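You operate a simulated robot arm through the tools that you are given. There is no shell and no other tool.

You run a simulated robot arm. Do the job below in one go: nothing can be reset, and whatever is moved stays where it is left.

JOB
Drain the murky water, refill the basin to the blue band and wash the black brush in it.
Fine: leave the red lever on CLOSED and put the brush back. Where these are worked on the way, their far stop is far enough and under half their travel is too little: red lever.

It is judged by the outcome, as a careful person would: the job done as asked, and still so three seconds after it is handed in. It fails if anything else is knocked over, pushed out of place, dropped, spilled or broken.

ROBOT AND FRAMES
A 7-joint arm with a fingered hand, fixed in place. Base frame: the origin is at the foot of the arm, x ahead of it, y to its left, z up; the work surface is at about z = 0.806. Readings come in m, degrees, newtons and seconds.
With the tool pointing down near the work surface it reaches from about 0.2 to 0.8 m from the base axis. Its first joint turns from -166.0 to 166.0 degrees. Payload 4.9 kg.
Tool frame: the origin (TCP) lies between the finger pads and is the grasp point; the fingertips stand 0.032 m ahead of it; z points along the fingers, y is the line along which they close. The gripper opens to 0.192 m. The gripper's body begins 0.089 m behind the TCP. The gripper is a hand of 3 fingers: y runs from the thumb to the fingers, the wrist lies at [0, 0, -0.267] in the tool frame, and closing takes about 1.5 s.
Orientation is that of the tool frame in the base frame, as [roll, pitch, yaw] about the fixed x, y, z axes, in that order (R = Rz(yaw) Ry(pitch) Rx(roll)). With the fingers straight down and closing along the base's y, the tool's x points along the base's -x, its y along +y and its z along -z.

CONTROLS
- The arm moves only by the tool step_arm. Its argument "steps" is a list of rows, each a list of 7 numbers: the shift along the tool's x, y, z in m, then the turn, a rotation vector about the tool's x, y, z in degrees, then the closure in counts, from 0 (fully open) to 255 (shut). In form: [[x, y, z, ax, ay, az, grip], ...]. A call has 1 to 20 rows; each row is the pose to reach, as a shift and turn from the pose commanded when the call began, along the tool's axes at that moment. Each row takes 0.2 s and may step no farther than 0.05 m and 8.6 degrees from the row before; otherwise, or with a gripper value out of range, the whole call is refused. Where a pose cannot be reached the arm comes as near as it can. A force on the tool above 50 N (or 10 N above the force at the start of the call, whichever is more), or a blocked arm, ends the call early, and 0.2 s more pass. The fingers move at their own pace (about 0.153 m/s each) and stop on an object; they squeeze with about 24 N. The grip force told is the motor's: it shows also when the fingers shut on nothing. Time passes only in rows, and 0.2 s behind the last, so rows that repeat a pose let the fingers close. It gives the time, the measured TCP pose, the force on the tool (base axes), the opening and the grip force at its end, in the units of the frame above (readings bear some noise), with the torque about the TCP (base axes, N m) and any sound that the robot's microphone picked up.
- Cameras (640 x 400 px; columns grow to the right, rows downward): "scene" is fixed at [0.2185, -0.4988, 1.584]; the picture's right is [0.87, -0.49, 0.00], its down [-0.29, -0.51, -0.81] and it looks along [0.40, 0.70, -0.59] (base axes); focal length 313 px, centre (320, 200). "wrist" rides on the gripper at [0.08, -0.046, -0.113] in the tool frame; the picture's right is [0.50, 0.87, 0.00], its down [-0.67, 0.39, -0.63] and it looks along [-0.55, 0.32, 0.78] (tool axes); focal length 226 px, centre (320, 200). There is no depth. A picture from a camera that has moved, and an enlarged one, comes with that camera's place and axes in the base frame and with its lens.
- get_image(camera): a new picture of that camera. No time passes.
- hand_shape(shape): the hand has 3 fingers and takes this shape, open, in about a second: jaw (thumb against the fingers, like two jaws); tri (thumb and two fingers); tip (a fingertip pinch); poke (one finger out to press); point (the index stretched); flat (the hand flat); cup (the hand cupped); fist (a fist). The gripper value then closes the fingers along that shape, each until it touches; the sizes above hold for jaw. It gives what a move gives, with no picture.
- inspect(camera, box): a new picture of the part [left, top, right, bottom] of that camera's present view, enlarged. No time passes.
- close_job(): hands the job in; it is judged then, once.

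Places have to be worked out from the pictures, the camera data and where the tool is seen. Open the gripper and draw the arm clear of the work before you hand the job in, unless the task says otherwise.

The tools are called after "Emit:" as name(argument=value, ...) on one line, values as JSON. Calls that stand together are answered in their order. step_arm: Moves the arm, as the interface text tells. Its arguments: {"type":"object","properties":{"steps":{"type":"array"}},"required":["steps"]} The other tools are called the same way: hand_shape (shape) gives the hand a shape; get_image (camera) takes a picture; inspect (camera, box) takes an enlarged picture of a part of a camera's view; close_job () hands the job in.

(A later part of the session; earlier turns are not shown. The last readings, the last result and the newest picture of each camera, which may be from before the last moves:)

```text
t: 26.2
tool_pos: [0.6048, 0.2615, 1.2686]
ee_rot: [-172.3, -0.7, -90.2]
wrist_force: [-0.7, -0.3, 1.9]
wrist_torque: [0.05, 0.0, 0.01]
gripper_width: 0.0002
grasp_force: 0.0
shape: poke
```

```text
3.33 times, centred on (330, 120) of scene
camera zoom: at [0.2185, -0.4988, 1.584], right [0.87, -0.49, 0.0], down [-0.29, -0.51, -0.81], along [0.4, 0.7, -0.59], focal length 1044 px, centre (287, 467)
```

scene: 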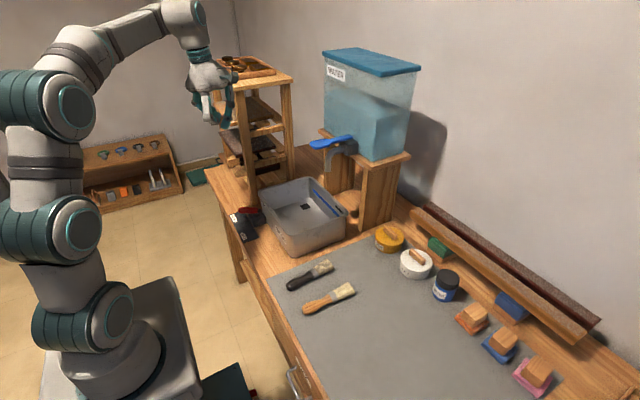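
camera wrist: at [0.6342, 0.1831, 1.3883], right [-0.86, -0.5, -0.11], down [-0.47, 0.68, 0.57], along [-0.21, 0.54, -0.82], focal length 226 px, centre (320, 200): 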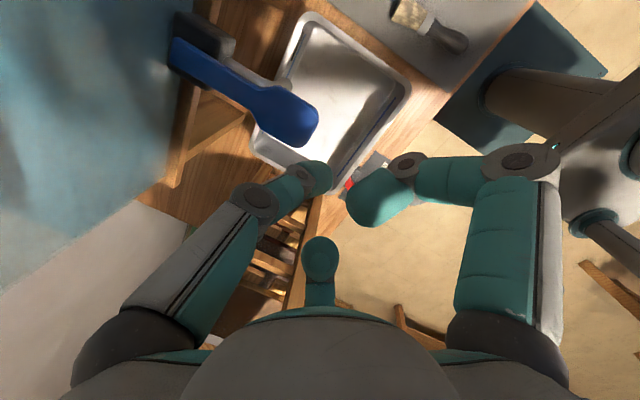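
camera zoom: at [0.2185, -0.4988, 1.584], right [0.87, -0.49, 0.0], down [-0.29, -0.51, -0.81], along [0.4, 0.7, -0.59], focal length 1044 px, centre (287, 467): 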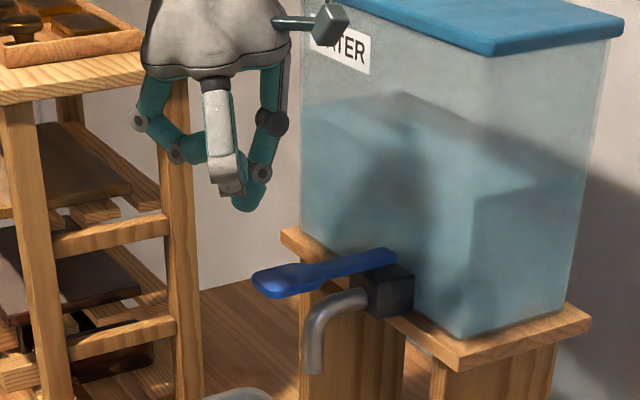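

The finger is 2–4 cm short of the paddle's wide part (paddle x≈0.617–0.77, y≈0.262). I'll move above its broad end and lower to just over its surface.

Emit:
step_arm(steps=[[0, -0.0357, 0.0048, 0, 0, 0, 0], [0, -0.0318, 0.0345, 0, 0, 0, 0], [0, -0.0285, 0.0593, 0, 0, 0, 0]])

Emit:
get_image(camera="wrist")

Emit:
inspect(camera="scene", box=[290, 100, 380, 180])

```text
t: 27.0
tool_pos: [0.6401, 0.2637, 1.2147]
ee_rot: [-172.2, -0.7, -90.2]
wrist_force: [0.2, -0.8, 0.5]
wrist_torque: [0.0, -0.01, -0.01]
gripper_width: 0.0
grasp_force: 0.1
shape: poke
```

```text
taken
camera wrist: at [0.67, 0.1842, 1.3339], right [-0.86, -0.5, -0.11], down [-0.47, 0.68, 0.56], along [-0.21, 0.54, -0.82], focal length 226 px, centre (320, 200)
```

wrist: 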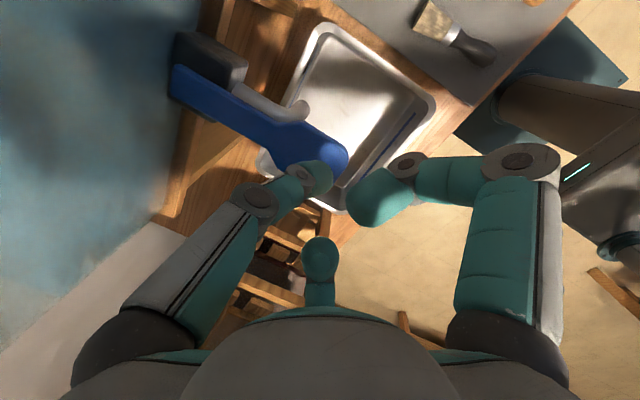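

```text
5.00 times, centred on (335, 140) of scene
camera zoom: at [0.2185, -0.4988, 1.584], right [0.87, -0.49, 0.0], down [-0.29, -0.51, -0.81], along [0.4, 0.7, -0.59], focal length 1565 px, centre (245, 500)
```

zoom: 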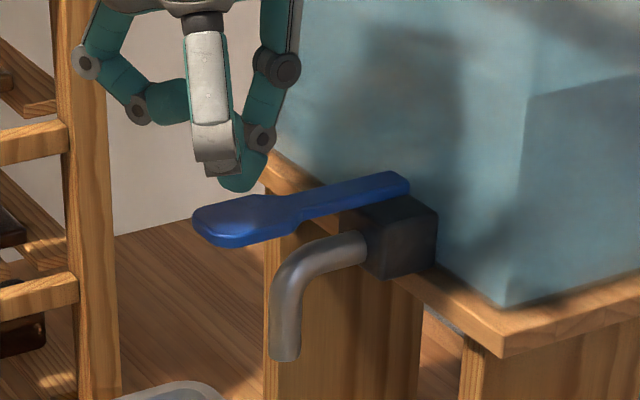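

Fingertip is roughly 1–2 cm above the paddle's broad end. I'll press down in small steps.

Emit:
step_arm(steps=[[0, 0.0007, 0.006, 0, 0, 0, 0], [0, 0.0014, 0.012, 0, 0, 0, 0], [0, 0.0022, 0.018, 0, 0, 0, 0], [0, 0.003, 0.024, 0, 0, 0, 0]])

Emit:
inspect(camera="scene", box=[260, 120, 370, 240])

```text
t: 28.0
tool_pos: [0.6393, 0.2626, 1.1879]
ee_rot: [-172.3, -0.8, -90.3]
wrist_force: [0.8, -0.2, 1.4]
wrist_torque: [-0.02, -0.06, 0.0]
gripper_width: 0.0
grasp_force: 0.0
shape: poke
```

```text
3.33 times, centred on (315, 180) of scene
camera zoom: at [0.2185, -0.4988, 1.584], right [0.87, -0.49, 0.0], down [-0.29, -0.51, -0.81], along [0.4, 0.7, -0.59], focal length 1044 px, centre (337, 267)
```

zoom: 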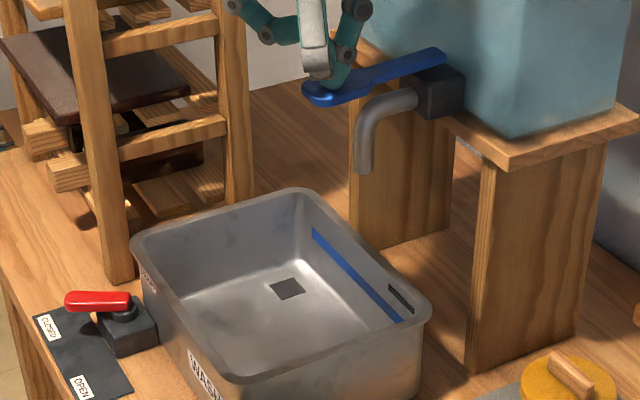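

Nearly touching. I'll keep pressing in small steps.

Emit:
step_arm(steps=[[0, 0.0007, 0.006, 0, 0, 0, 0], [0, 0.0014, 0.012, 0, 0, 0, 0], [0, 0.0022, 0.018, 0, 0, 0, 0]])

Emit:
inspect(camera="scene", box=[260, 120, 370, 240])

```text
t: 28.8
tool_pos: [0.6414, 0.2621, 1.174]
ee_rot: [-171.9, -0.6, -90.2]
wrist_force: [-0.2, 3.7, 17.1]
wrist_torque: [0.17, 0.01, 0.02]
gripper_width: 0.0
grasp_force: 0.0
shape: poke
```

```text
3.33 times, centred on (315, 180) of scene
camera zoom: at [0.2185, -0.4988, 1.584], right [0.87, -0.49, 0.0], down [-0.29, -0.51, -0.81], along [0.4, 0.7, -0.59], focal length 1044 px, centre (337, 267)
```

zoom: 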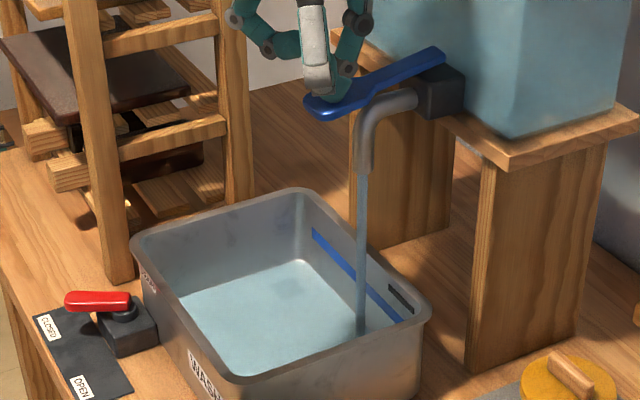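

Water flows and the basin is filling quickly. I'll zoom in on the band before letting any more time pass.

Emit:
inspect(camera="scene", box=[290, 170, 350, 230])

Emit:
get_image(camera="wrist")

```text
6.67 times, centred on (320, 200) of scene
camera zoom: at [0.2185, -0.4988, 1.584], right [0.87, -0.49, 0.0], down [-0.29, -0.51, -0.81], along [0.4, 0.7, -0.59], focal length 2087 px, centre (320, 200)
```

zoom: 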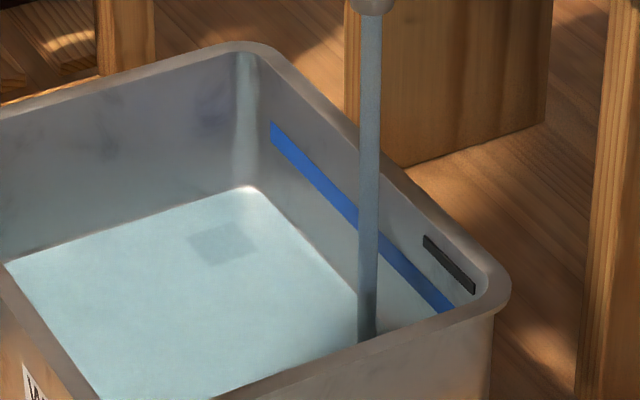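

```text
taken
camera wrist: at [0.6698, 0.1827, 1.2931], right [-0.86, -0.5, -0.12], down [-0.47, 0.68, 0.56], along [-0.2, 0.54, -0.82], focal length 226 px, centre (320, 200)
```

wrist: 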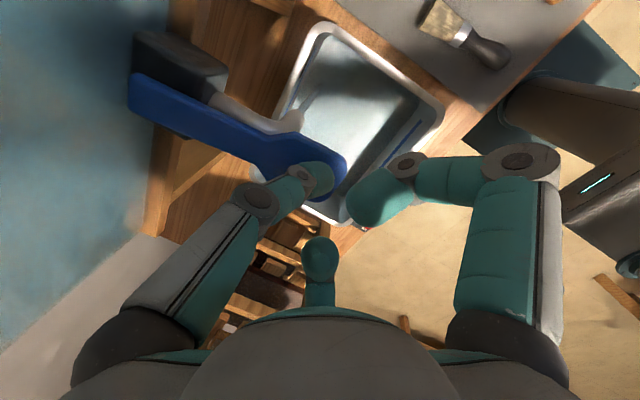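

By my estimate the level is z≈0.836 and the band spans about 0.888–0.902, with an overflow slot higher still. I'll hold for one short row to measure the fill rate.

Emit:
step_arm(steps=[[0, 0, 0, 0, 0, 0, 0]])

Emit:
inspect(camera="scene", box=[290, 170, 350, 230])

```text
t: 29.2
tool_pos: [0.6412, 0.2616, 1.1728]
ee_rot: [-171.9, -0.6, -90.2]
wrist_force: [1.3, 4.8, 25.5]
wrist_torque: [0.28, -0.16, 0.02]
gripper_width: 0.0002
grasp_force: 0.0
shape: poke
```

```text
6.67 times, centred on (320, 200) of scene
camera zoom: at [0.2185, -0.4988, 1.584], right [0.87, -0.49, 0.0], down [-0.29, -0.51, -0.81], along [0.4, 0.7, -0.59], focal length 2087 px, centre (320, 200)
```

zoom: 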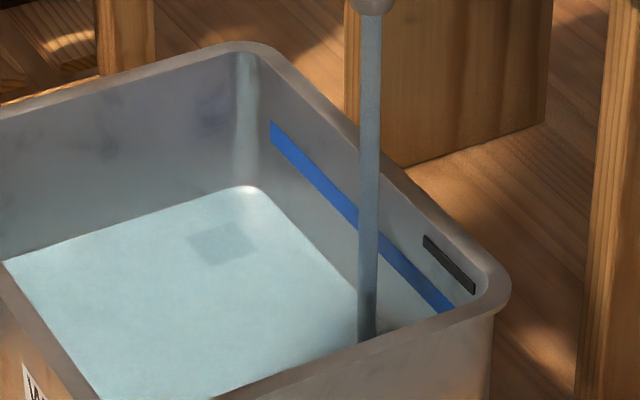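

The rise is slow, a millimetre or so per 0.4 s. I'll hold for about two seconds and re-measure.

Emit:
step_arm(steps=[[0, 0, 0, 0, 0, 0, 0], [0, 0, 0, 0, 0, 0, 0], [0, 0, 0, 0, 0, 0, 0], [0, 0, 0, 0, 0, 0, 0], [0, 0, 0, 0, 0, 0, 0], [0, 0, 0, 0, 0, 0, 0], [0, 0, 0, 0, 0, 0, 0], [0, 0, 0, 0, 0, 0, 0], [0, 0, 0, 0, 0, 0, 0]])

Emit:
inspect(camera="scene", box=[290, 170, 350, 230])

```text
t: 31.2
tool_pos: [0.6404, 0.2609, 1.1712]
ee_rot: [-172.1, -0.6, -90.2]
wrist_force: [4.2, 3.0, 31.4]
wrist_torque: [0.22, -0.23, -0.02]
gripper_width: 0.0001
grasp_force: 0.1
shape: poke
```

```text
6.67 times, centred on (320, 200) of scene
camera zoom: at [0.2185, -0.4988, 1.584], right [0.87, -0.49, 0.0], down [-0.29, -0.51, -0.81], along [0.4, 0.7, -0.59], focal length 2087 px, centre (320, 200)
```

zoom: 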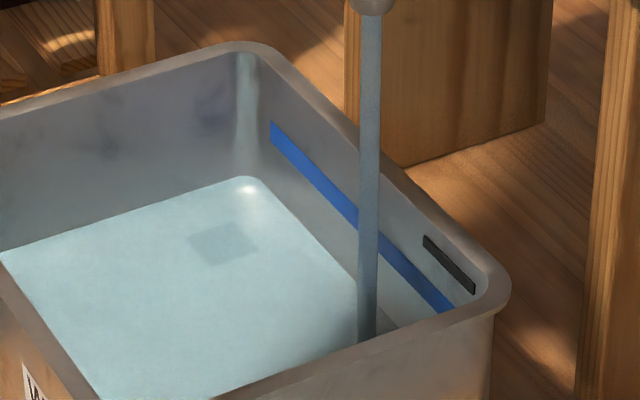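

About 4.5 px/s of zoomed image, with roughly 70 px to go to the middle of the band, so about 15 s. I'll hold 4 s and check.

Emit:
step_arm(steps=[[0, 0, 0, 0, 0, 0, 0], [0, 0, 0, 0, 0, 0, 0], [0, 0, 0, 0, 0, 0, 0], [0, 0, 0, 0, 0, 0, 0], [0, 0, 0, 0, 0, 0, 0], [0, 0, 0, 0, 0, 0, 0], [0, 0, 0, 0, 0, 0, 0], [0, 0, 0, 0, 0, 0, 0], [0, 0, 0, 0, 0, 0, 0], [0, 0, 0, 0, 0, 0, 0], [0, 0, 0, 0, 0, 0, 0], [0, 0, 0, 0, 0, 0, 0], [0, 0, 0, 0, 0, 0, 0], [0, 0, 0, 0, 0, 0, 0], [0, 0, 0, 0, 0, 0, 0], [0, 0, 0, 0, 0, 0, 0], [0, 0, 0, 0, 0, 0, 0], [0, 0, 0, 0, 0, 0, 0], [0, 0, 0, 0, 0, 0, 0]])

Emit:
inspect(camera="scene", box=[290, 170, 350, 230])

```text
t: 35.2
tool_pos: [0.6417, 0.2612, 1.1717]
ee_rot: [-172.2, -0.5, -90.3]
wrist_force: [5.1, 0.8, 32.1]
wrist_torque: [0.14, -0.24, -0.02]
gripper_width: 0.0001
grasp_force: 0.1
shape: poke
```

```text
6.67 times, centred on (320, 200) of scene
camera zoom: at [0.2185, -0.4988, 1.584], right [0.87, -0.49, 0.0], down [-0.29, -0.51, -0.81], along [0.4, 0.7, -0.59], focal length 2087 px, centre (320, 200)
```

zoom: 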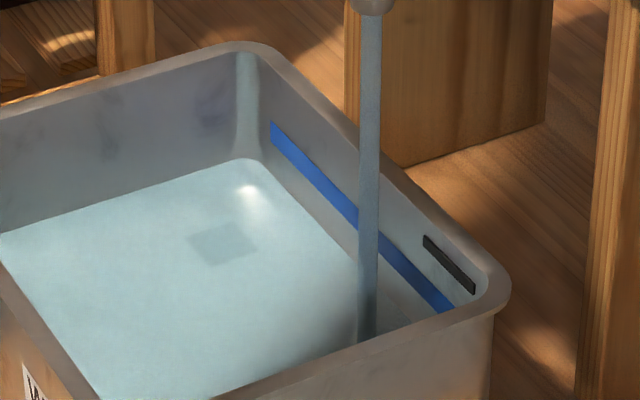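

It rose 20 px in 4 s, with about 38 px left to the band's lower edge. I'll hold another 4 s.

Emit:
step_arm(steps=[[0, 0, 0, 0, 0, 0, 0], [0, 0, 0, 0, 0, 0, 0], [0, 0, 0, 0, 0, 0, 0], [0, 0, 0, 0, 0, 0, 0], [0, 0, 0, 0, 0, 0, 0], [0, 0, 0, 0, 0, 0, 0], [0, 0, 0, 0, 0, 0, 0], [0, 0, 0, 0, 0, 0, 0], [0, 0, 0, 0, 0, 0, 0], [0, 0, 0, 0, 0, 0, 0], [0, 0, 0, 0, 0, 0, 0], [0, 0, 0, 0, 0, 0, 0], [0, 0, 0, 0, 0, 0, 0], [0, 0, 0, 0, 0, 0, 0], [0, 0, 0, 0, 0, 0, 0], [0, 0, 0, 0, 0, 0, 0], [0, 0, 0, 0, 0, 0, 0], [0, 0, 0, 0, 0, 0, 0], [0, 0, 0, 0, 0, 0, 0]])

Emit:
inspect(camera="scene", box=[290, 170, 350, 230])

```text
t: 39.2
tool_pos: [0.6402, 0.2615, 1.1713]
ee_rot: [-172.1, -0.6, -90.1]
wrist_force: [5.2, 1.3, 32.7]
wrist_torque: [0.11, -0.25, -0.03]
gripper_width: 0.0
grasp_force: 0.0
shape: poke
```

```text
6.67 times, centred on (320, 200) of scene
camera zoom: at [0.2185, -0.4988, 1.584], right [0.87, -0.49, 0.0], down [-0.29, -0.51, -0.81], along [0.4, 0.7, -0.59], focal length 2087 px, centre (320, 200)
```

zoom: 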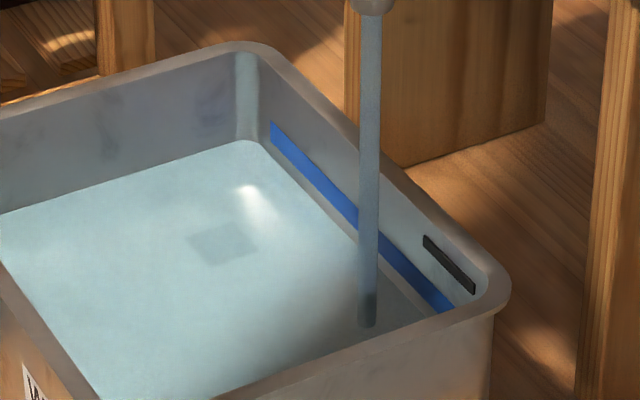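

About 15 px remain to the lower edge and 25 px to the middle. I'll hold 3.2 s and check again.

Emit:
step_arm(steps=[[0, 0, 0, 0, 0, 0, 0], [0, 0, 0, 0, 0, 0, 0], [0, 0, 0, 0, 0, 0, 0], [0, 0, 0, 0, 0, 0, 0], [0, 0, 0, 0, 0, 0, 0], [0, 0, 0, 0, 0, 0, 0], [0, 0, 0, 0, 0, 0, 0], [0, 0, 0, 0, 0, 0, 0], [0, 0, 0, 0, 0, 0, 0], [0, 0, 0, 0, 0, 0, 0], [0, 0, 0, 0, 0, 0, 0], [0, 0, 0, 0, 0, 0, 0], [0, 0, 0, 0, 0, 0, 0], [0, 0, 0, 0, 0, 0, 0], [0, 0, 0, 0, 0, 0, 0]])

Emit:
inspect(camera="scene", box=[290, 170, 350, 230])

```text
t: 42.4
tool_pos: [0.6417, 0.2612, 1.173]
ee_rot: [-172.0, -0.6, -90.2]
wrist_force: [5.2, 0.8, 32.2]
wrist_torque: [0.13, -0.21, 0.0]
gripper_width: 0.0
grasp_force: 0.1
shape: poke
```

```text
6.67 times, centred on (320, 200) of scene
camera zoom: at [0.2185, -0.4988, 1.584], right [0.87, -0.49, 0.0], down [-0.29, -0.51, -0.81], along [0.4, 0.7, -0.59], focal length 2087 px, centre (320, 200)
```

zoom: 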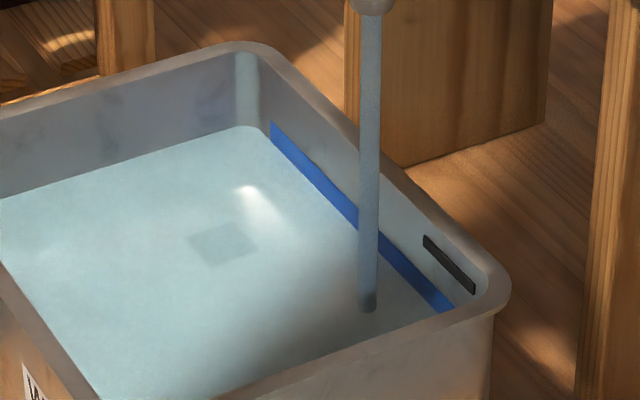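

The surface is just touching the band's lower edge. I'll hold about 1.6 s more to reach mid-band, then lift off in the same call.

Emit:
step_arm(steps=[[0, 0, 0, 0, 0, 0, 0], [0, 0, 0, 0, 0, 0, 0], [0, 0, 0, 0, 0, 0, 0], [0, 0, 0, 0, 0, 0, 0], [0, 0, 0, 0, 0, 0, 0], [0, 0, 0, 0, 0, 0, 0], [0, 0, 0, 0, 0, 0, 0], [0, 0, 0, 0, 0, 0, 0], [0, -0.0053, -0.0397, 0, 0, 0, 0], [0, -0.01, -0.079, 0, 0, 0, 0]])

Emit:
inspect(camera="scene", box=[290, 170, 350, 230])

Emit:
inspect(camera="scene", box=[260, 90, 370, 200])

```text
t: 44.6
tool_pos: [0.6384, 0.2641, 1.2507]
ee_rot: [-172.6, -0.9, -90.3]
wrist_force: [0.2, 0.2, -0.5]
wrist_torque: [0.01, 0.0, -0.03]
gripper_width: 0.0001
grasp_force: 0.1
shape: poke
```

```text
6.67 times, centred on (320, 200) of scene
camera zoom: at [0.2185, -0.4988, 1.584], right [0.87, -0.49, 0.0], down [-0.29, -0.51, -0.81], along [0.4, 0.7, -0.59], focal length 2087 px, centre (320, 200)
```

zoom: 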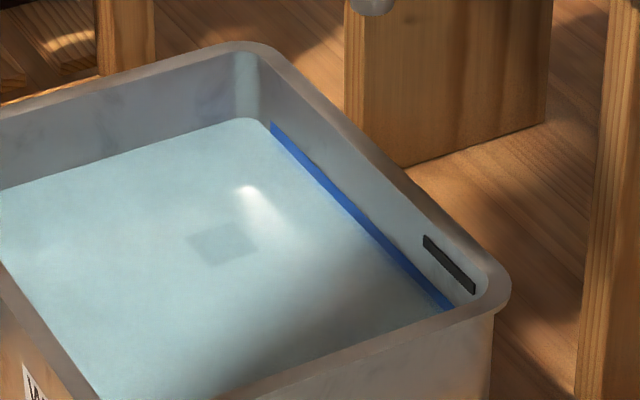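

```text
3.64 times, centred on (315, 145) of scene
camera zoom: at [0.2185, -0.4988, 1.584], right [0.87, -0.49, 0.0], down [-0.29, -0.51, -0.81], along [0.4, 0.7, -0.59], focal length 1138 px, centre (338, 400)
```

zoom: 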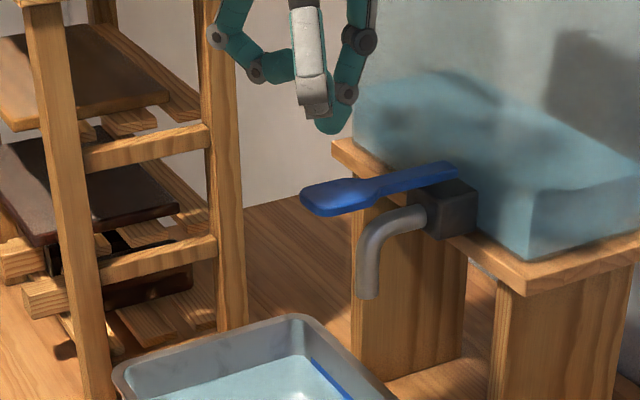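

The tap has shut off, the paddle sprang back, and the surface sits mid-band. I'll move away from the tank to above the brush and bring the hand upright.

Emit:
step_arm(steps=[[0.01, 0.04, -0.02, -1.5, 0, 0, 0], [0.032, 0.078, -0.034, -3, 0, 0, 0], [0.058, 0.113, -0.048, -4.5, 0, 0, 0], [0.084, 0.148, -0.062, -6, 0, 0, 0], [0.11, 0.1817, -0.0747, -7.5, 0, 0, 0]])

Emit:
step_arm(steps=[[0, 0, 0, 0, 0, 8.2, 0], [0, 0, 0, 0, 0, 16.4, 0], [0, 0, 0, 0, 0, 24.6, 0], [0, 0, 0, 0, 0, 32.8, 0], [0, 0, 0, 0, 0, 41, 0], [0, 0, 0, 0, 0, 49.2, 0], [0, 0, 0, 0, 0, 57.4, 0], [0, 0, 0, 0, 0, 65.6, 0], [0, 0, 0, 0, 0, 73.8, 0], [0, 0, 0, 0, 0, 82, 0], [0, 0, 0, 0, 0, 90, 0], [0, 0, 0, 0, 0, 98, 0], [0, 0, 0, 0, 0, 106, 0], [0, 0, 0, 0, 0, 114, 0], [0, 0, 0, 0, 0, 122, 0], [0, 0, 0, 0, 0, 130, 0]])

```text
t: 45.8
tool_pos: [0.4481, 0.1541, 1.2984]
ee_rot: [-180.0, -0.8, -90.1]
wrist_force: [-0.5, 0.8, -0.6]
wrist_torque: [-0.01, 0.05, 0.01]
gripper_width: 0.0003
grasp_force: 0.1
shape: poke
```

```text
t: 49.2
tool_pos: [0.4497, 0.1528, 1.3004]
ee_rot: [-179.6, 0.6, 139.7]
wrist_force: [0.6, 0.0, -0.2]
wrist_torque: [0.01, 0.02, -0.01]
gripper_width: 0.0001
grasp_force: 0.1
shape: poke
```

Rotation past the default works so far. I'll continue to yaw 90 to check the wash orientation is reachable.

Emit:
step_arm(steps=[[0, 0, 0, 0, 0, 8.3, 0], [0, 0, 0, 0, 0, 16.6, 0], [0, 0, 0, 0, 0, 24.9, 0], [0, 0, 0, 0, 0, 33.2, 0], [0, 0, 0, 0, 0, 41.5, 0], [0, 0, 0, 0, 0, 49.7, 0]])

```text
t: 50.6
tool_pos: [0.4495, 0.1549, 1.3002]
ee_rot: [179.8, 0.8, 90.0]
wrist_force: [0.3, -0.4, -0.3]
wrist_torque: [0.02, -0.03, -0.01]
gripper_width: 0.0
grasp_force: 0.0
shape: poke
```

Yaw 90 is reachable, so washing with the bristles toward −y and a lean is possible. Now I'll return to the pick yaw aligned with the brush (about 5.6°), above its handle, then set the jaw to ~8 cm opening.

Emit:
step_arm(steps=[[-0.0065, 0.002, 0.021, 0, 0, -8, 0], [-0.013, 0.004, 0.042, 0, 0, -16, 0], [-0.0195, 0.006, 0.063, 0, 0, -24, 0], [-0.026, 0.0085, 0.084, 0, 0, -32, 0], [-0.0325, 0.011, 0.105, 0, 0, -40, 0], [-0.039, 0.013, 0.126, 0, 0, -48, 0], [-0.0455, 0.015, 0.147, 0, 0, -56, 0], [-0.052, 0.017, 0.168, 0, 0, -64, 0], [-0.0585, 0.019, 0.189, 0, 0, -72, 0], [-0.065, 0.021, 0.21, 0, 0, -80, 0], [-0.0715, 0.0235, 0.231, 0, 0, -88, 0], [-0.078, 0.0255, 0.25, 0, 0, -95.6, 0]])

Emit:
hand_shape(shape="jaw")

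Emit:
step_arm(steps=[[0, 0, 0, 0, 0, 0, 150], [0, 0, 0, 0, 0, 0, 150], [0, 0, 0, 0, 0, 0, 150], [0, 0, 0, 0, 0, 0, 150], [0, 0, 0, 0, 0, 0, 150]])

Emit:
get_image(camera="wrist")

Emit:
get_image(camera="scene")

Emit:
inspect(camera="scene", box=[240, 190, 380, 320])

```text
t: 53.2
tool_pos: [0.4734, 0.0734, 1.0516]
ee_rot: [-179.2, 0.1, -174.2]
wrist_force: [0.0, -0.2, 0.2]
wrist_torque: [0.01, -0.03, 0.0]
gripper_width: 0.0002
grasp_force: 0.1
shape: poke
```

```text
t: 54.1
tool_pos: [0.4735, 0.0746, 1.0528]
ee_rot: [-179.2, 0.1, -174.3]
wrist_force: [0.1, 0.0, 0.5]
wrist_torque: [0.0, -0.01, 0.0]
gripper_width: 0.1918
grasp_force: 0.1
shape: jaw
```

```text
t: 55.3
tool_pos: [0.473, 0.0725, 1.052]
ee_rot: [-179.1, 0.1, -174.3]
wrist_force: [0.3, -0.3, -0.2]
wrist_torque: [0.0, 0.02, -0.02]
gripper_width: 0.0795
grasp_force: 0.1
shape: jaw
```

```text
taken
camera wrist: at [0.3976, 0.0211, 1.1658], right [-0.58, 0.81, -0.01], down [0.63, 0.46, 0.63], along [0.52, 0.36, -0.78], focal length 226 px, centre (320, 200)
```

wrist: 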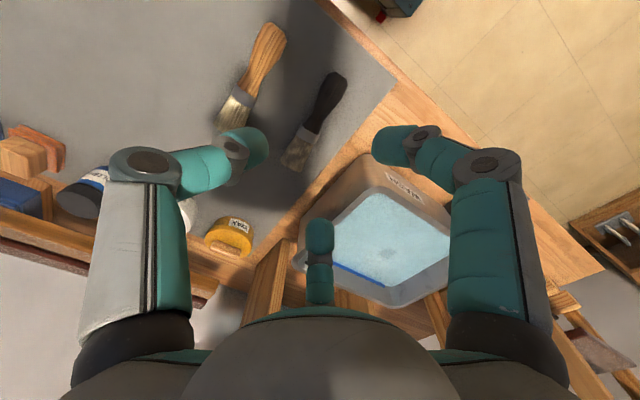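

```text
taken
```

scene: 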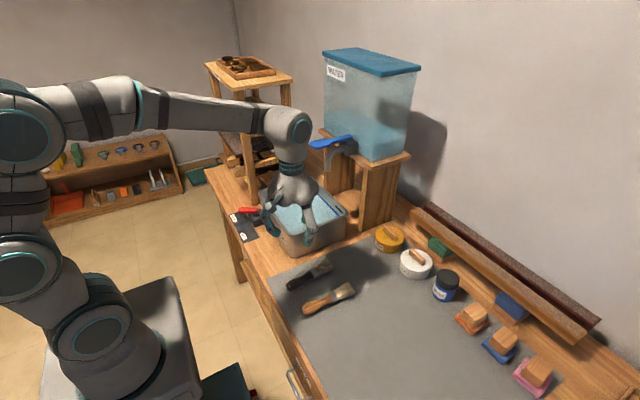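

```text
3.08 times, centred on (310, 255) of scene
camera zoom: at [0.2185, -0.4988, 1.584], right [0.87, -0.49, 0.0], down [-0.29, -0.51, -0.81], along [0.4, 0.7, -0.59], focal length 963 px, centre (351, 31)
```

zoom: 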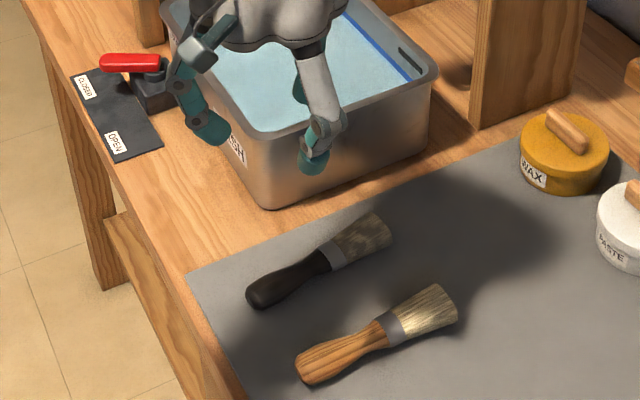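

Refined brush axis: handle end at (0.436,0.0735), bristle end about (0.588,0.094). I'll descend to 6 cm above the grasp height with the fingers partly open and look again.

Emit:
step_arm(steps=[[-0.001, 0.003, 0.04, -0.3, 0, 0, 150], [-0.002, 0.006, 0.08, -0.6, 0, 0, 150], [-0.0026, 0.0085, 0.12, -0.8, 0, 0, 150], [-0.0026, 0.0085, 0.15, -0.8, 0, 0, 150]])

Emit:
get_image(camera="wrist")

Emit:
inspect(camera="scene", box=[250, 190, 370, 310])

```text
t: 56.3
tool_pos: [0.478, 0.0806, 0.9013]
ee_rot: [-180.0, 0.2, -174.3]
wrist_force: [1.3, -0.1, -0.2]
wrist_torque: [-0.01, 0.05, -0.02]
gripper_width: 0.0793
grasp_force: 0.0
shape: jaw
```

```text
taken
camera wrist: at [0.4018, 0.0269, 1.016], right [-0.58, 0.81, 0.0], down [0.63, 0.45, 0.63], along [0.52, 0.37, -0.77], focal length 226 px, centre (320, 200)
```

wrist: 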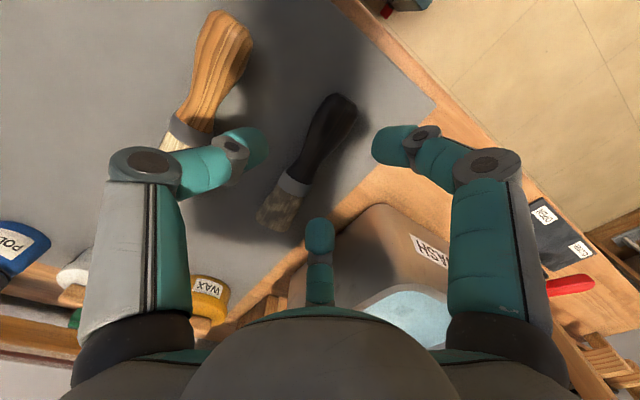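

```text
3.33 times, centred on (310, 250) of scene
camera zoom: at [0.2185, -0.4988, 1.584], right [0.87, -0.49, 0.0], down [-0.29, -0.51, -0.81], along [0.4, 0.7, -0.59], focal length 1044 px, centre (353, 33)
```

zoom: 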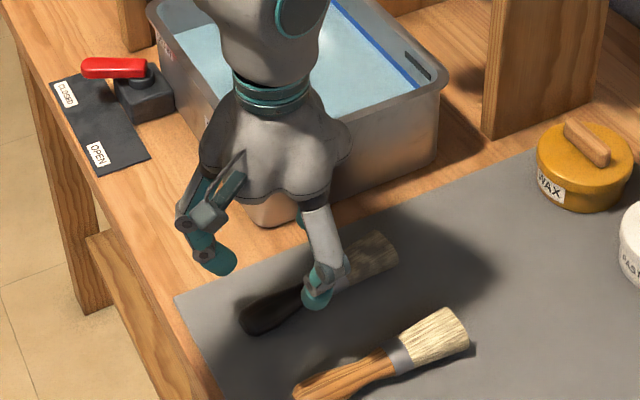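

The hand is centred over the handle. I'll lower to grasp height while watching the contact force.

Emit:
step_arm(steps=[[0, -0.001, 0.02, 0, 0, 0, 150], [0, -0.001, 0.04, 0, 0, 0, 150], [0, -0.001, 0.055, 0, 0, 0, 150]])

Emit:
get_image(camera="wrist")

Emit:
inspect(camera="scene", box=[250, 220, 350, 310])

```text
t: 57.1
tool_pos: [0.4745, 0.0796, 0.8455]
ee_rot: [179.9, 0.1, -174.3]
wrist_force: [-0.6, 0.9, -0.5]
wrist_torque: [0.01, 0.01, 0.04]
gripper_width: 0.0791
grasp_force: 0.0
shape: jaw
```

```text
taken
camera wrist: at [0.3988, 0.0261, 0.9591], right [-0.58, 0.81, 0.0], down [0.63, 0.45, 0.63], along [0.51, 0.37, -0.77], focal length 226 px, centre (320, 200)
```

wrist: 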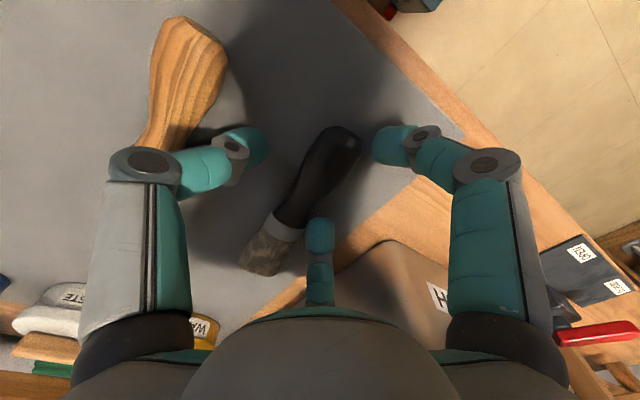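

```text
4.44 times, centred on (300, 265) of scene
camera zoom: at [0.2185, -0.4988, 1.584], right [0.87, -0.49, 0.0], down [-0.29, -0.51, -0.81], along [0.4, 0.7, -0.59], focal length 1391 px, centre (409, -89)
```

zoom: 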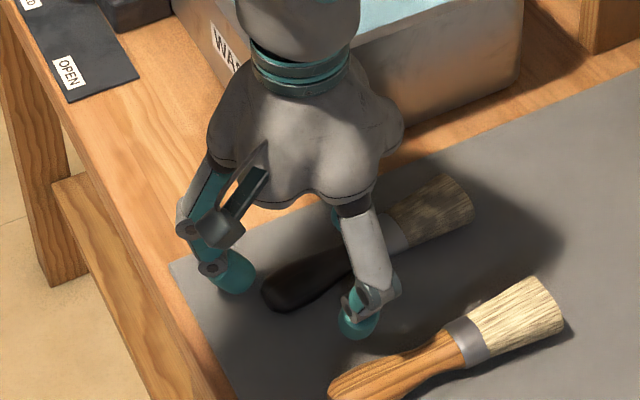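

The fingers straddle the handle with no contact. Closing the grip now.

Emit:
step_arm(steps=[[0, 0, 0.002, 0, 0, 0, 190], [0, 0, 0.002, 0, 0, 0, 220], [0, 0, 0.002, 0, 0, 0, 255], [0, 0, 0.002, 0, 0, 0, 255], [0, 0, 0.002, 0, 0, 0, 255], [0, 0, 0.002, 0, 0, 0, 255], [0, 0, 0.002, 0, 0, 0, 255]])

Emit:
get_image(camera="wrist")

Emit:
inspect(camera="scene", box=[250, 220, 350, 310])

```text
t: 58.7
tool_pos: [0.4766, 0.0804, 0.8445]
ee_rot: [-180.0, 0.1, -174.3]
wrist_force: [0.7, -0.2, 1.7]
wrist_torque: [-0.08, -0.05, 0.0]
gripper_width: 0.0343
grasp_force: 24.3
shape: jaw
```

```text
taken
camera wrist: at [0.4, 0.025, 0.9575], right [-0.58, 0.81, 0.0], down [0.63, 0.45, 0.63], along [0.51, 0.37, -0.77], focal length 226 px, centre (320, 200)
```

wrist: 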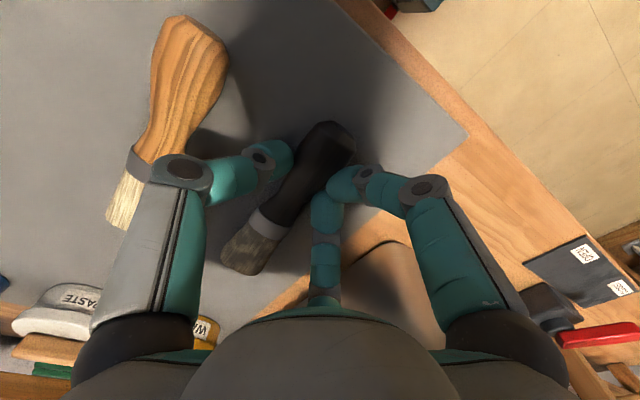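

```text
4.44 times, centred on (300, 265) of scene
camera zoom: at [0.2185, -0.4988, 1.584], right [0.87, -0.49, 0.0], down [-0.29, -0.51, -0.81], along [0.4, 0.7, -0.59], focal length 1391 px, centre (409, -89)
```

zoom: 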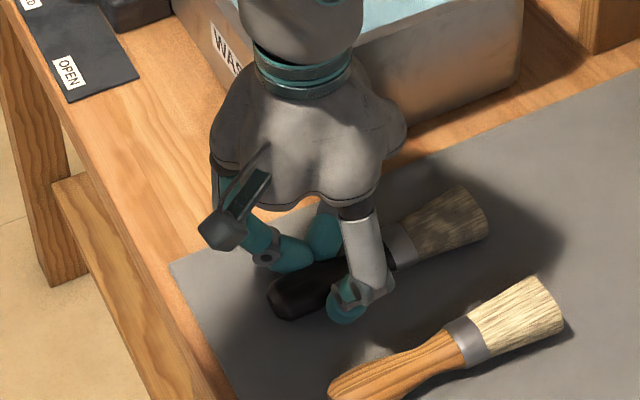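

Gripped at 24 N with 34 mm width. I'll lift 3 cm, then check the hold before going higher.

Emit:
step_arm(steps=[[0, 0, -0.01, 0, 0, 0, 255], [0, 0, -0.03, 0, 0, 0, 255], [0, 0, -0.06, 0, 0, 0, 255], [0, 0, -0.1, 0, 0, 0, 255], [0, 0, -0.14, 0, 0, 0, 255], [0, 0, -0.18, 0, 0, 0, 255], [0, 0, -0.22, 0, 0, 0, 255]])

Emit:
get_image(camera="wrist")

Emit:
inspect(camera="scene", box=[240, 160, 360, 310])

```text
t: 60.3
tool_pos: [0.4756, 0.0795, 1.0645]
ee_rot: [179.9, 0.0, -174.3]
wrist_force: [-0.3, 0.6, -0.5]
wrist_torque: [0.03, 0.06, 0.03]
gripper_width: 0.0341
grasp_force: 24.2
shape: jaw
```

```text
taken
camera wrist: at [0.4014, 0.0251, 1.178], right [-0.58, 0.81, 0.0], down [0.63, 0.45, 0.63], along [0.51, 0.37, -0.77], focal length 226 px, centre (320, 200)
```

wrist: 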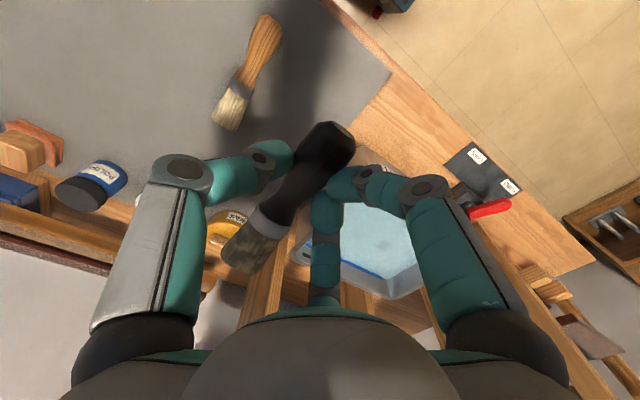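

```text
2.67 times, centred on (300, 235) of scene
camera zoom: at [0.2185, -0.4988, 1.584], right [0.87, -0.49, 0.0], down [-0.29, -0.51, -0.81], along [0.4, 0.7, -0.59], focal length 835 px, centre (373, 107)
```

zoom: 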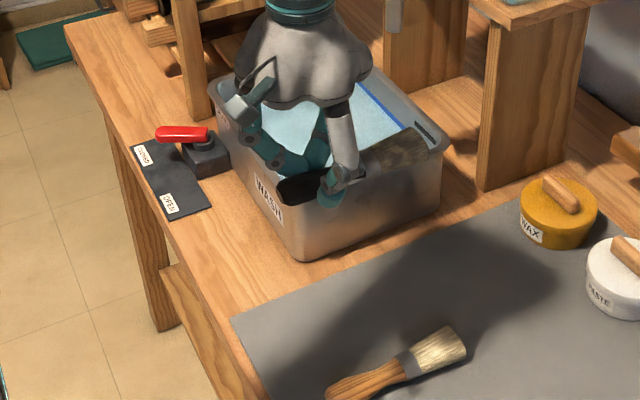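

The brush is held securely. I'll rise a bit and rotate the hand so the bristles point to −y.

Emit:
step_arm(steps=[[0, 0, -0.005, 0, 0, 8, 255], [0, 0, -0.01, 0, 0, 16, 255], [0, 0, -0.015, 0, 0, 24, 255], [0, 0, -0.02, 0, 0, 32, 255], [0, 0, -0.025, 0, 0, 40, 255], [0, 0, -0.03, 0, 0, 48, 255], [0, 0, -0.035, 0, 0, 56, 255], [0, 0, -0.04, 0, 0, 64, 255], [0, 0, -0.045, 0, 0, 72, 255], [0, 0, -0.05, 0, 0, 80, 255], [0, 0, -0.055, 0, 0, 88, 255], [0, 0, -0.06, 0, 0, 95.7, 255]])

Emit:
get_image(camera="scene")

```text
t: 62.9
tool_pos: [0.4775, 0.0777, 1.1256]
ee_rot: [179.8, 0.0, 89.7]
wrist_force: [0.2, -0.6, 0.0]
wrist_torque: [0.01, 0.02, -0.02]
gripper_width: 0.0345
grasp_force: 23.7
shape: jaw
```

```text
taken
```

scene: 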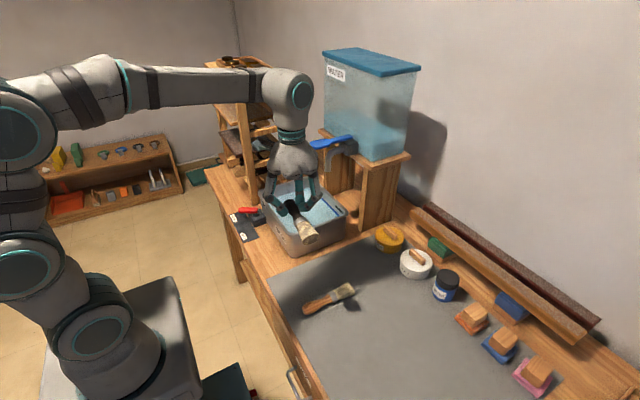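

Leaning near the tap with this heading would crowd the spout and rim. A heading with bristles toward −x (yaw 0), leaning toward the robot, keeps the hand clear, so I'll test whether that yaw is reachable here in free space.

Emit:
step_arm(steps=[[0, 0, 0, 0, 0, 8.2, 255], [0, 0, 0, 0, 0, 16.4, 255], [0, 0, 0, 0, 0, 24.6, 255], [0, 0, 0, 0, 0, 32.8, 255], [0, 0, 0, 0, 0, 41, 255], [0, 0, 0, 0, 0, 49.2, 255], [0, 0, 0, 0, 0, 57.4, 255], [0, 0, 0, 0, 0, 65.6, 255], [0, 0, 0, 0, 0, 73.8, 255], [0, 0, 0, 0, 0, 82, 255], [0, 0, 0, 0, 0, 89.7, 255]])

Emit:
get_image(camera="scene")

```text
t: 65.3
tool_pos: [0.4764, 0.0775, 1.1239]
ee_rot: [180.0, -0.2, 0.3]
wrist_force: [0.4, 0.3, -0.7]
wrist_torque: [-0.03, -0.01, 0.02]
gripper_width: 0.0341
grasp_force: 23.9
shape: jaw
```

```text
taken
```

scene: 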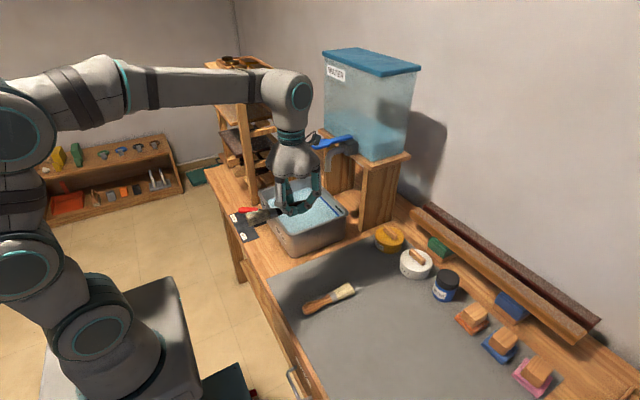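

Yaw 0 works. I'll lean the hand 40° toward the robot so the bristles point down-forward, then move across to over the basin's left half.

Emit:
step_arm(steps=[[0, 0, 0, 0, 8, 0, 255], [0, 0, 0, 0, 16, 0, 255], [0, 0, 0, 0, 24, 0, 255], [0, 0, 0, 0, 32, 0, 255], [0, 0, 0, 0, 40, 0, 255], [0.004, -0.042, 0, 0, 40, 0, 255], [0.008, -0.084, 0, 0, 40, 0, 255], [0.012, -0.126, 0, 0, 40, 0, 255], [0.016, -0.168, 0, 0, 40, 0, 255], [0.02, -0.21, 0, 0, 40, 0, 255], [0.025, -0.252, 0, 0, 40, 0, 255], [0.03, -0.2925, 0, 0, 40, 0, 255]])

Emit:
get_image(camera="scene")

Emit:
get_image(camera="wrist")

Emit:
inspect(camera="scene", box=[220, 90, 360, 260])

```text
t: 67.9
tool_pos: [0.5063, 0.3694, 1.1262]
ee_rot: [-179.9, -40.1, 0.2]
wrist_force: [-0.7, 0.5, -0.4]
wrist_torque: [-0.04, 0.01, -0.04]
gripper_width: 0.034
grasp_force: 23.9
shape: jaw
```

```text
taken
```

scene: 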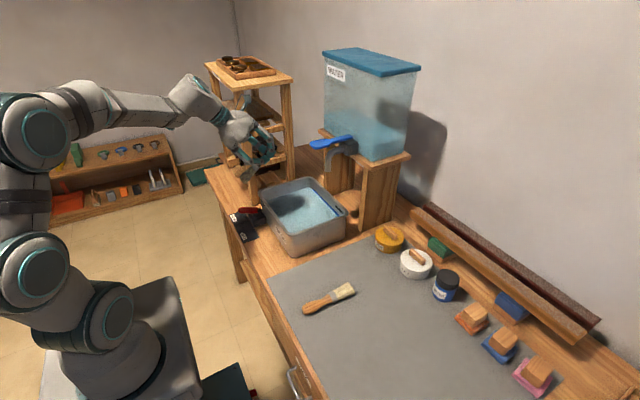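

```text
taken
camera wrist: at [0.4937, 0.4149, 1.2646], right [0.39, -0.86, 0.32], down [-0.92, -0.39, 0.05], along [0.08, -0.31, -0.95], focal length 226 px, centre (320, 200)
```

wrist: 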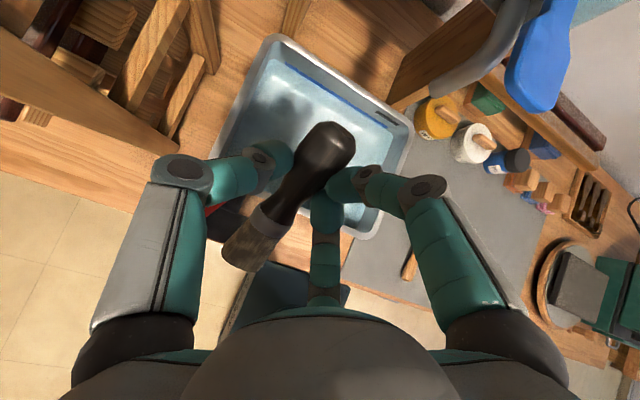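

```text
2.35 times, centred on (290, 175) of scene
camera zoom: at [0.2185, -0.4988, 1.584], right [0.87, -0.49, 0.0], down [-0.29, -0.51, -0.81], along [0.4, 0.7, -0.59], focal length 737 px, centre (391, 259)
```

zoom: 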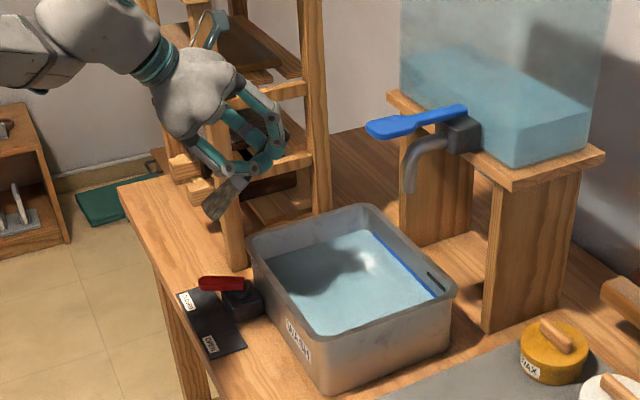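

The brush hangs bristles-down with clear space around. Now I'll move it over the water with the bristles just above the rim.

Emit:
step_arm(steps=[[0.0141, 0.0025, 0.0334, 0, 0, 0, 255], [0.0282, 0.005, 0.0668, 0, 0, 0, 255], [0.0423, 0.0075, 0.1, 0, 0, 0, 255], [0.0564, 0.01, 0.1335, 0, 0, 0, 255]])

Emit:
get_image(camera="wrist")

Emit:
inspect(camera="scene", box=[250, 100, 370, 250])

```text
t: 68.9
tool_pos: [0.6363, 0.362, 1.0588]
ee_rot: [-179.8, -40.2, 0.3]
wrist_force: [0.2, 0.1, 0.0]
wrist_torque: [-0.01, 0.04, -0.03]
gripper_width: 0.0341
grasp_force: 23.6
shape: jaw
```

```text
taken
camera wrist: at [0.624, 0.4073, 1.197], right [0.39, -0.86, 0.32], down [-0.92, -0.39, 0.05], along [0.08, -0.31, -0.95], focal length 226 px, centre (320, 200)
```

wrist: 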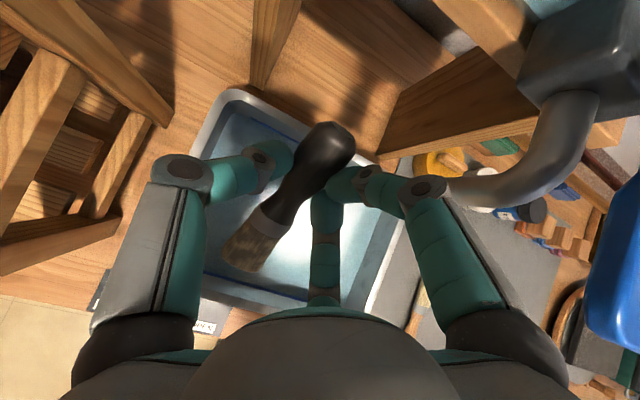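

```text
2.67 times, centred on (310, 175) of scene
camera zoom: at [0.2185, -0.4988, 1.584], right [0.87, -0.49, 0.0], down [-0.29, -0.51, -0.81], along [0.4, 0.7, -0.59], focal length 835 px, centre (347, 267)
```

zoom: 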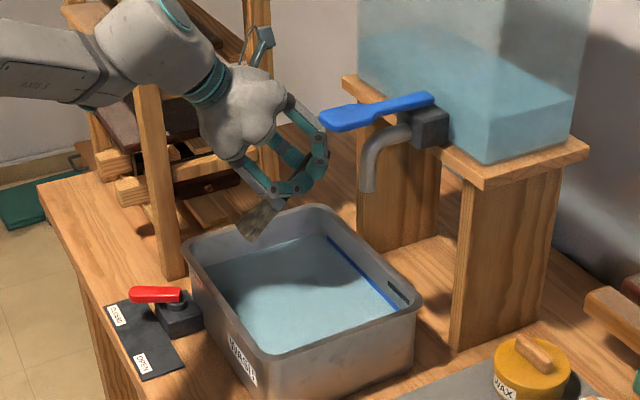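

Bristle tip is at about (0.563,0.379,0.963), inside the rim footprint. I'll lower 10 cm into the water in steps.

Emit:
step_arm(steps=[[-0.0161, 0, 0.0192, 0, 0, 0, 255], [-0.0322, 0, 0.0383, 0, 0, 0, 255], [-0.0482, 0, 0.0575, 0, 0, 0, 255], [-0.0643, 0, 0.0766, 0, 0, 0, 255]])

Emit:
get_image(camera="wrist")

Emit:
inspect(camera="scene", box=[250, 130, 360, 250])

```text
t: 69.9
tool_pos: [0.6347, 0.3598, 0.9609]
ee_rot: [-179.9, -40.2, 0.1]
wrist_force: [0.6, -0.7, 0.3]
wrist_torque: [-0.04, 0.02, -0.01]
gripper_width: 0.0336
grasp_force: 24.1
shape: jaw
```

```text
taken
camera wrist: at [0.6231, 0.4061, 1.0992], right [0.39, -0.86, 0.32], down [-0.92, -0.39, 0.05], along [0.08, -0.31, -0.95], focal length 226 px, centre (320, 200)
```

wrist: 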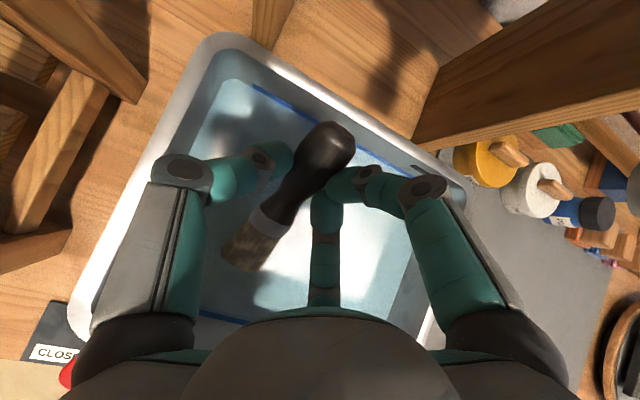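

```text
3.33 times, centred on (305, 190) of scene
camera zoom: at [0.2185, -0.4988, 1.584], right [0.87, -0.49, 0.0], down [-0.29, -0.51, -0.81], along [0.4, 0.7, -0.59], focal length 1044 px, centre (370, 233)
```

zoom: 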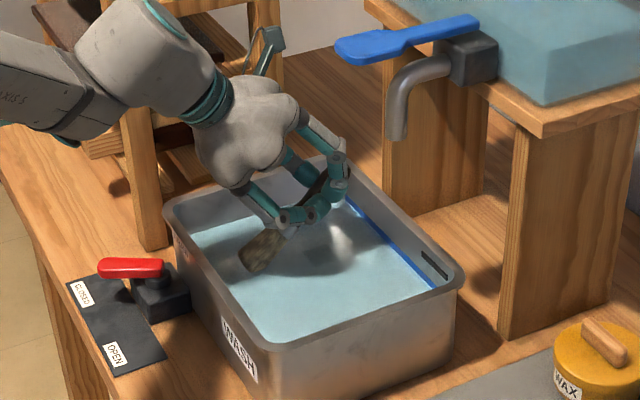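

The bristle tip seems to be under the surface. A closer look to confirm the depth before swishing.

Emit:
inspect(camera="scene", box=[270, 175, 330, 225])

Emit:
inspect(camera="wrist", box=[190, 150, 310, 290])

```text
8.00 times, centred on (300, 200) of scene
camera zoom: at [0.2185, -0.4988, 1.584], right [0.87, -0.49, 0.0], down [-0.29, -0.51, -0.81], along [0.4, 0.7, -0.59], focal length 2504 px, centre (480, 200)
```

zoom: 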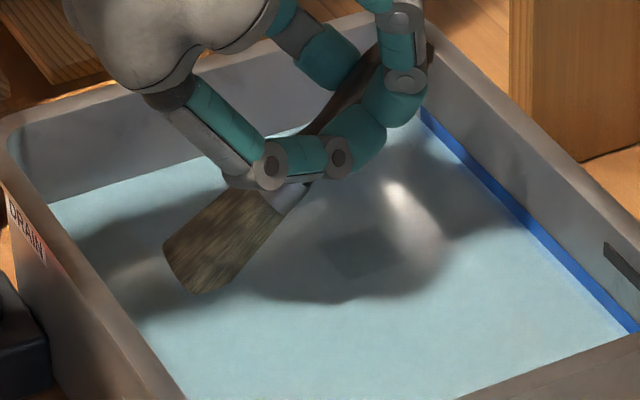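

```text
2.86 times, centred on (250, 220) of wrist
camera zoom: at [0.6231, 0.4061, 1.0992], right [0.39, -0.86, 0.32], down [-0.92, -0.39, 0.05], along [0.08, -0.31, -0.95], focal length 646 px, centre (520, 143)
```

zoom: 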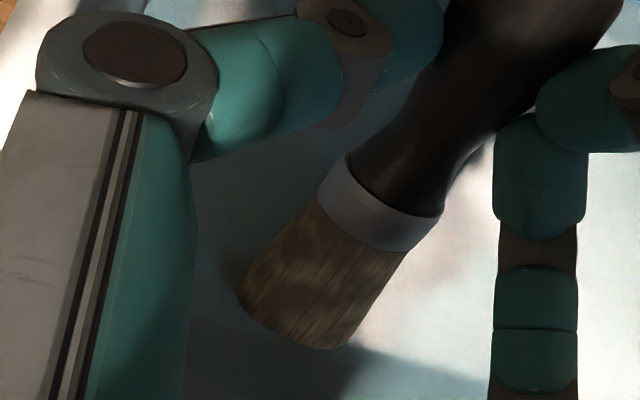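

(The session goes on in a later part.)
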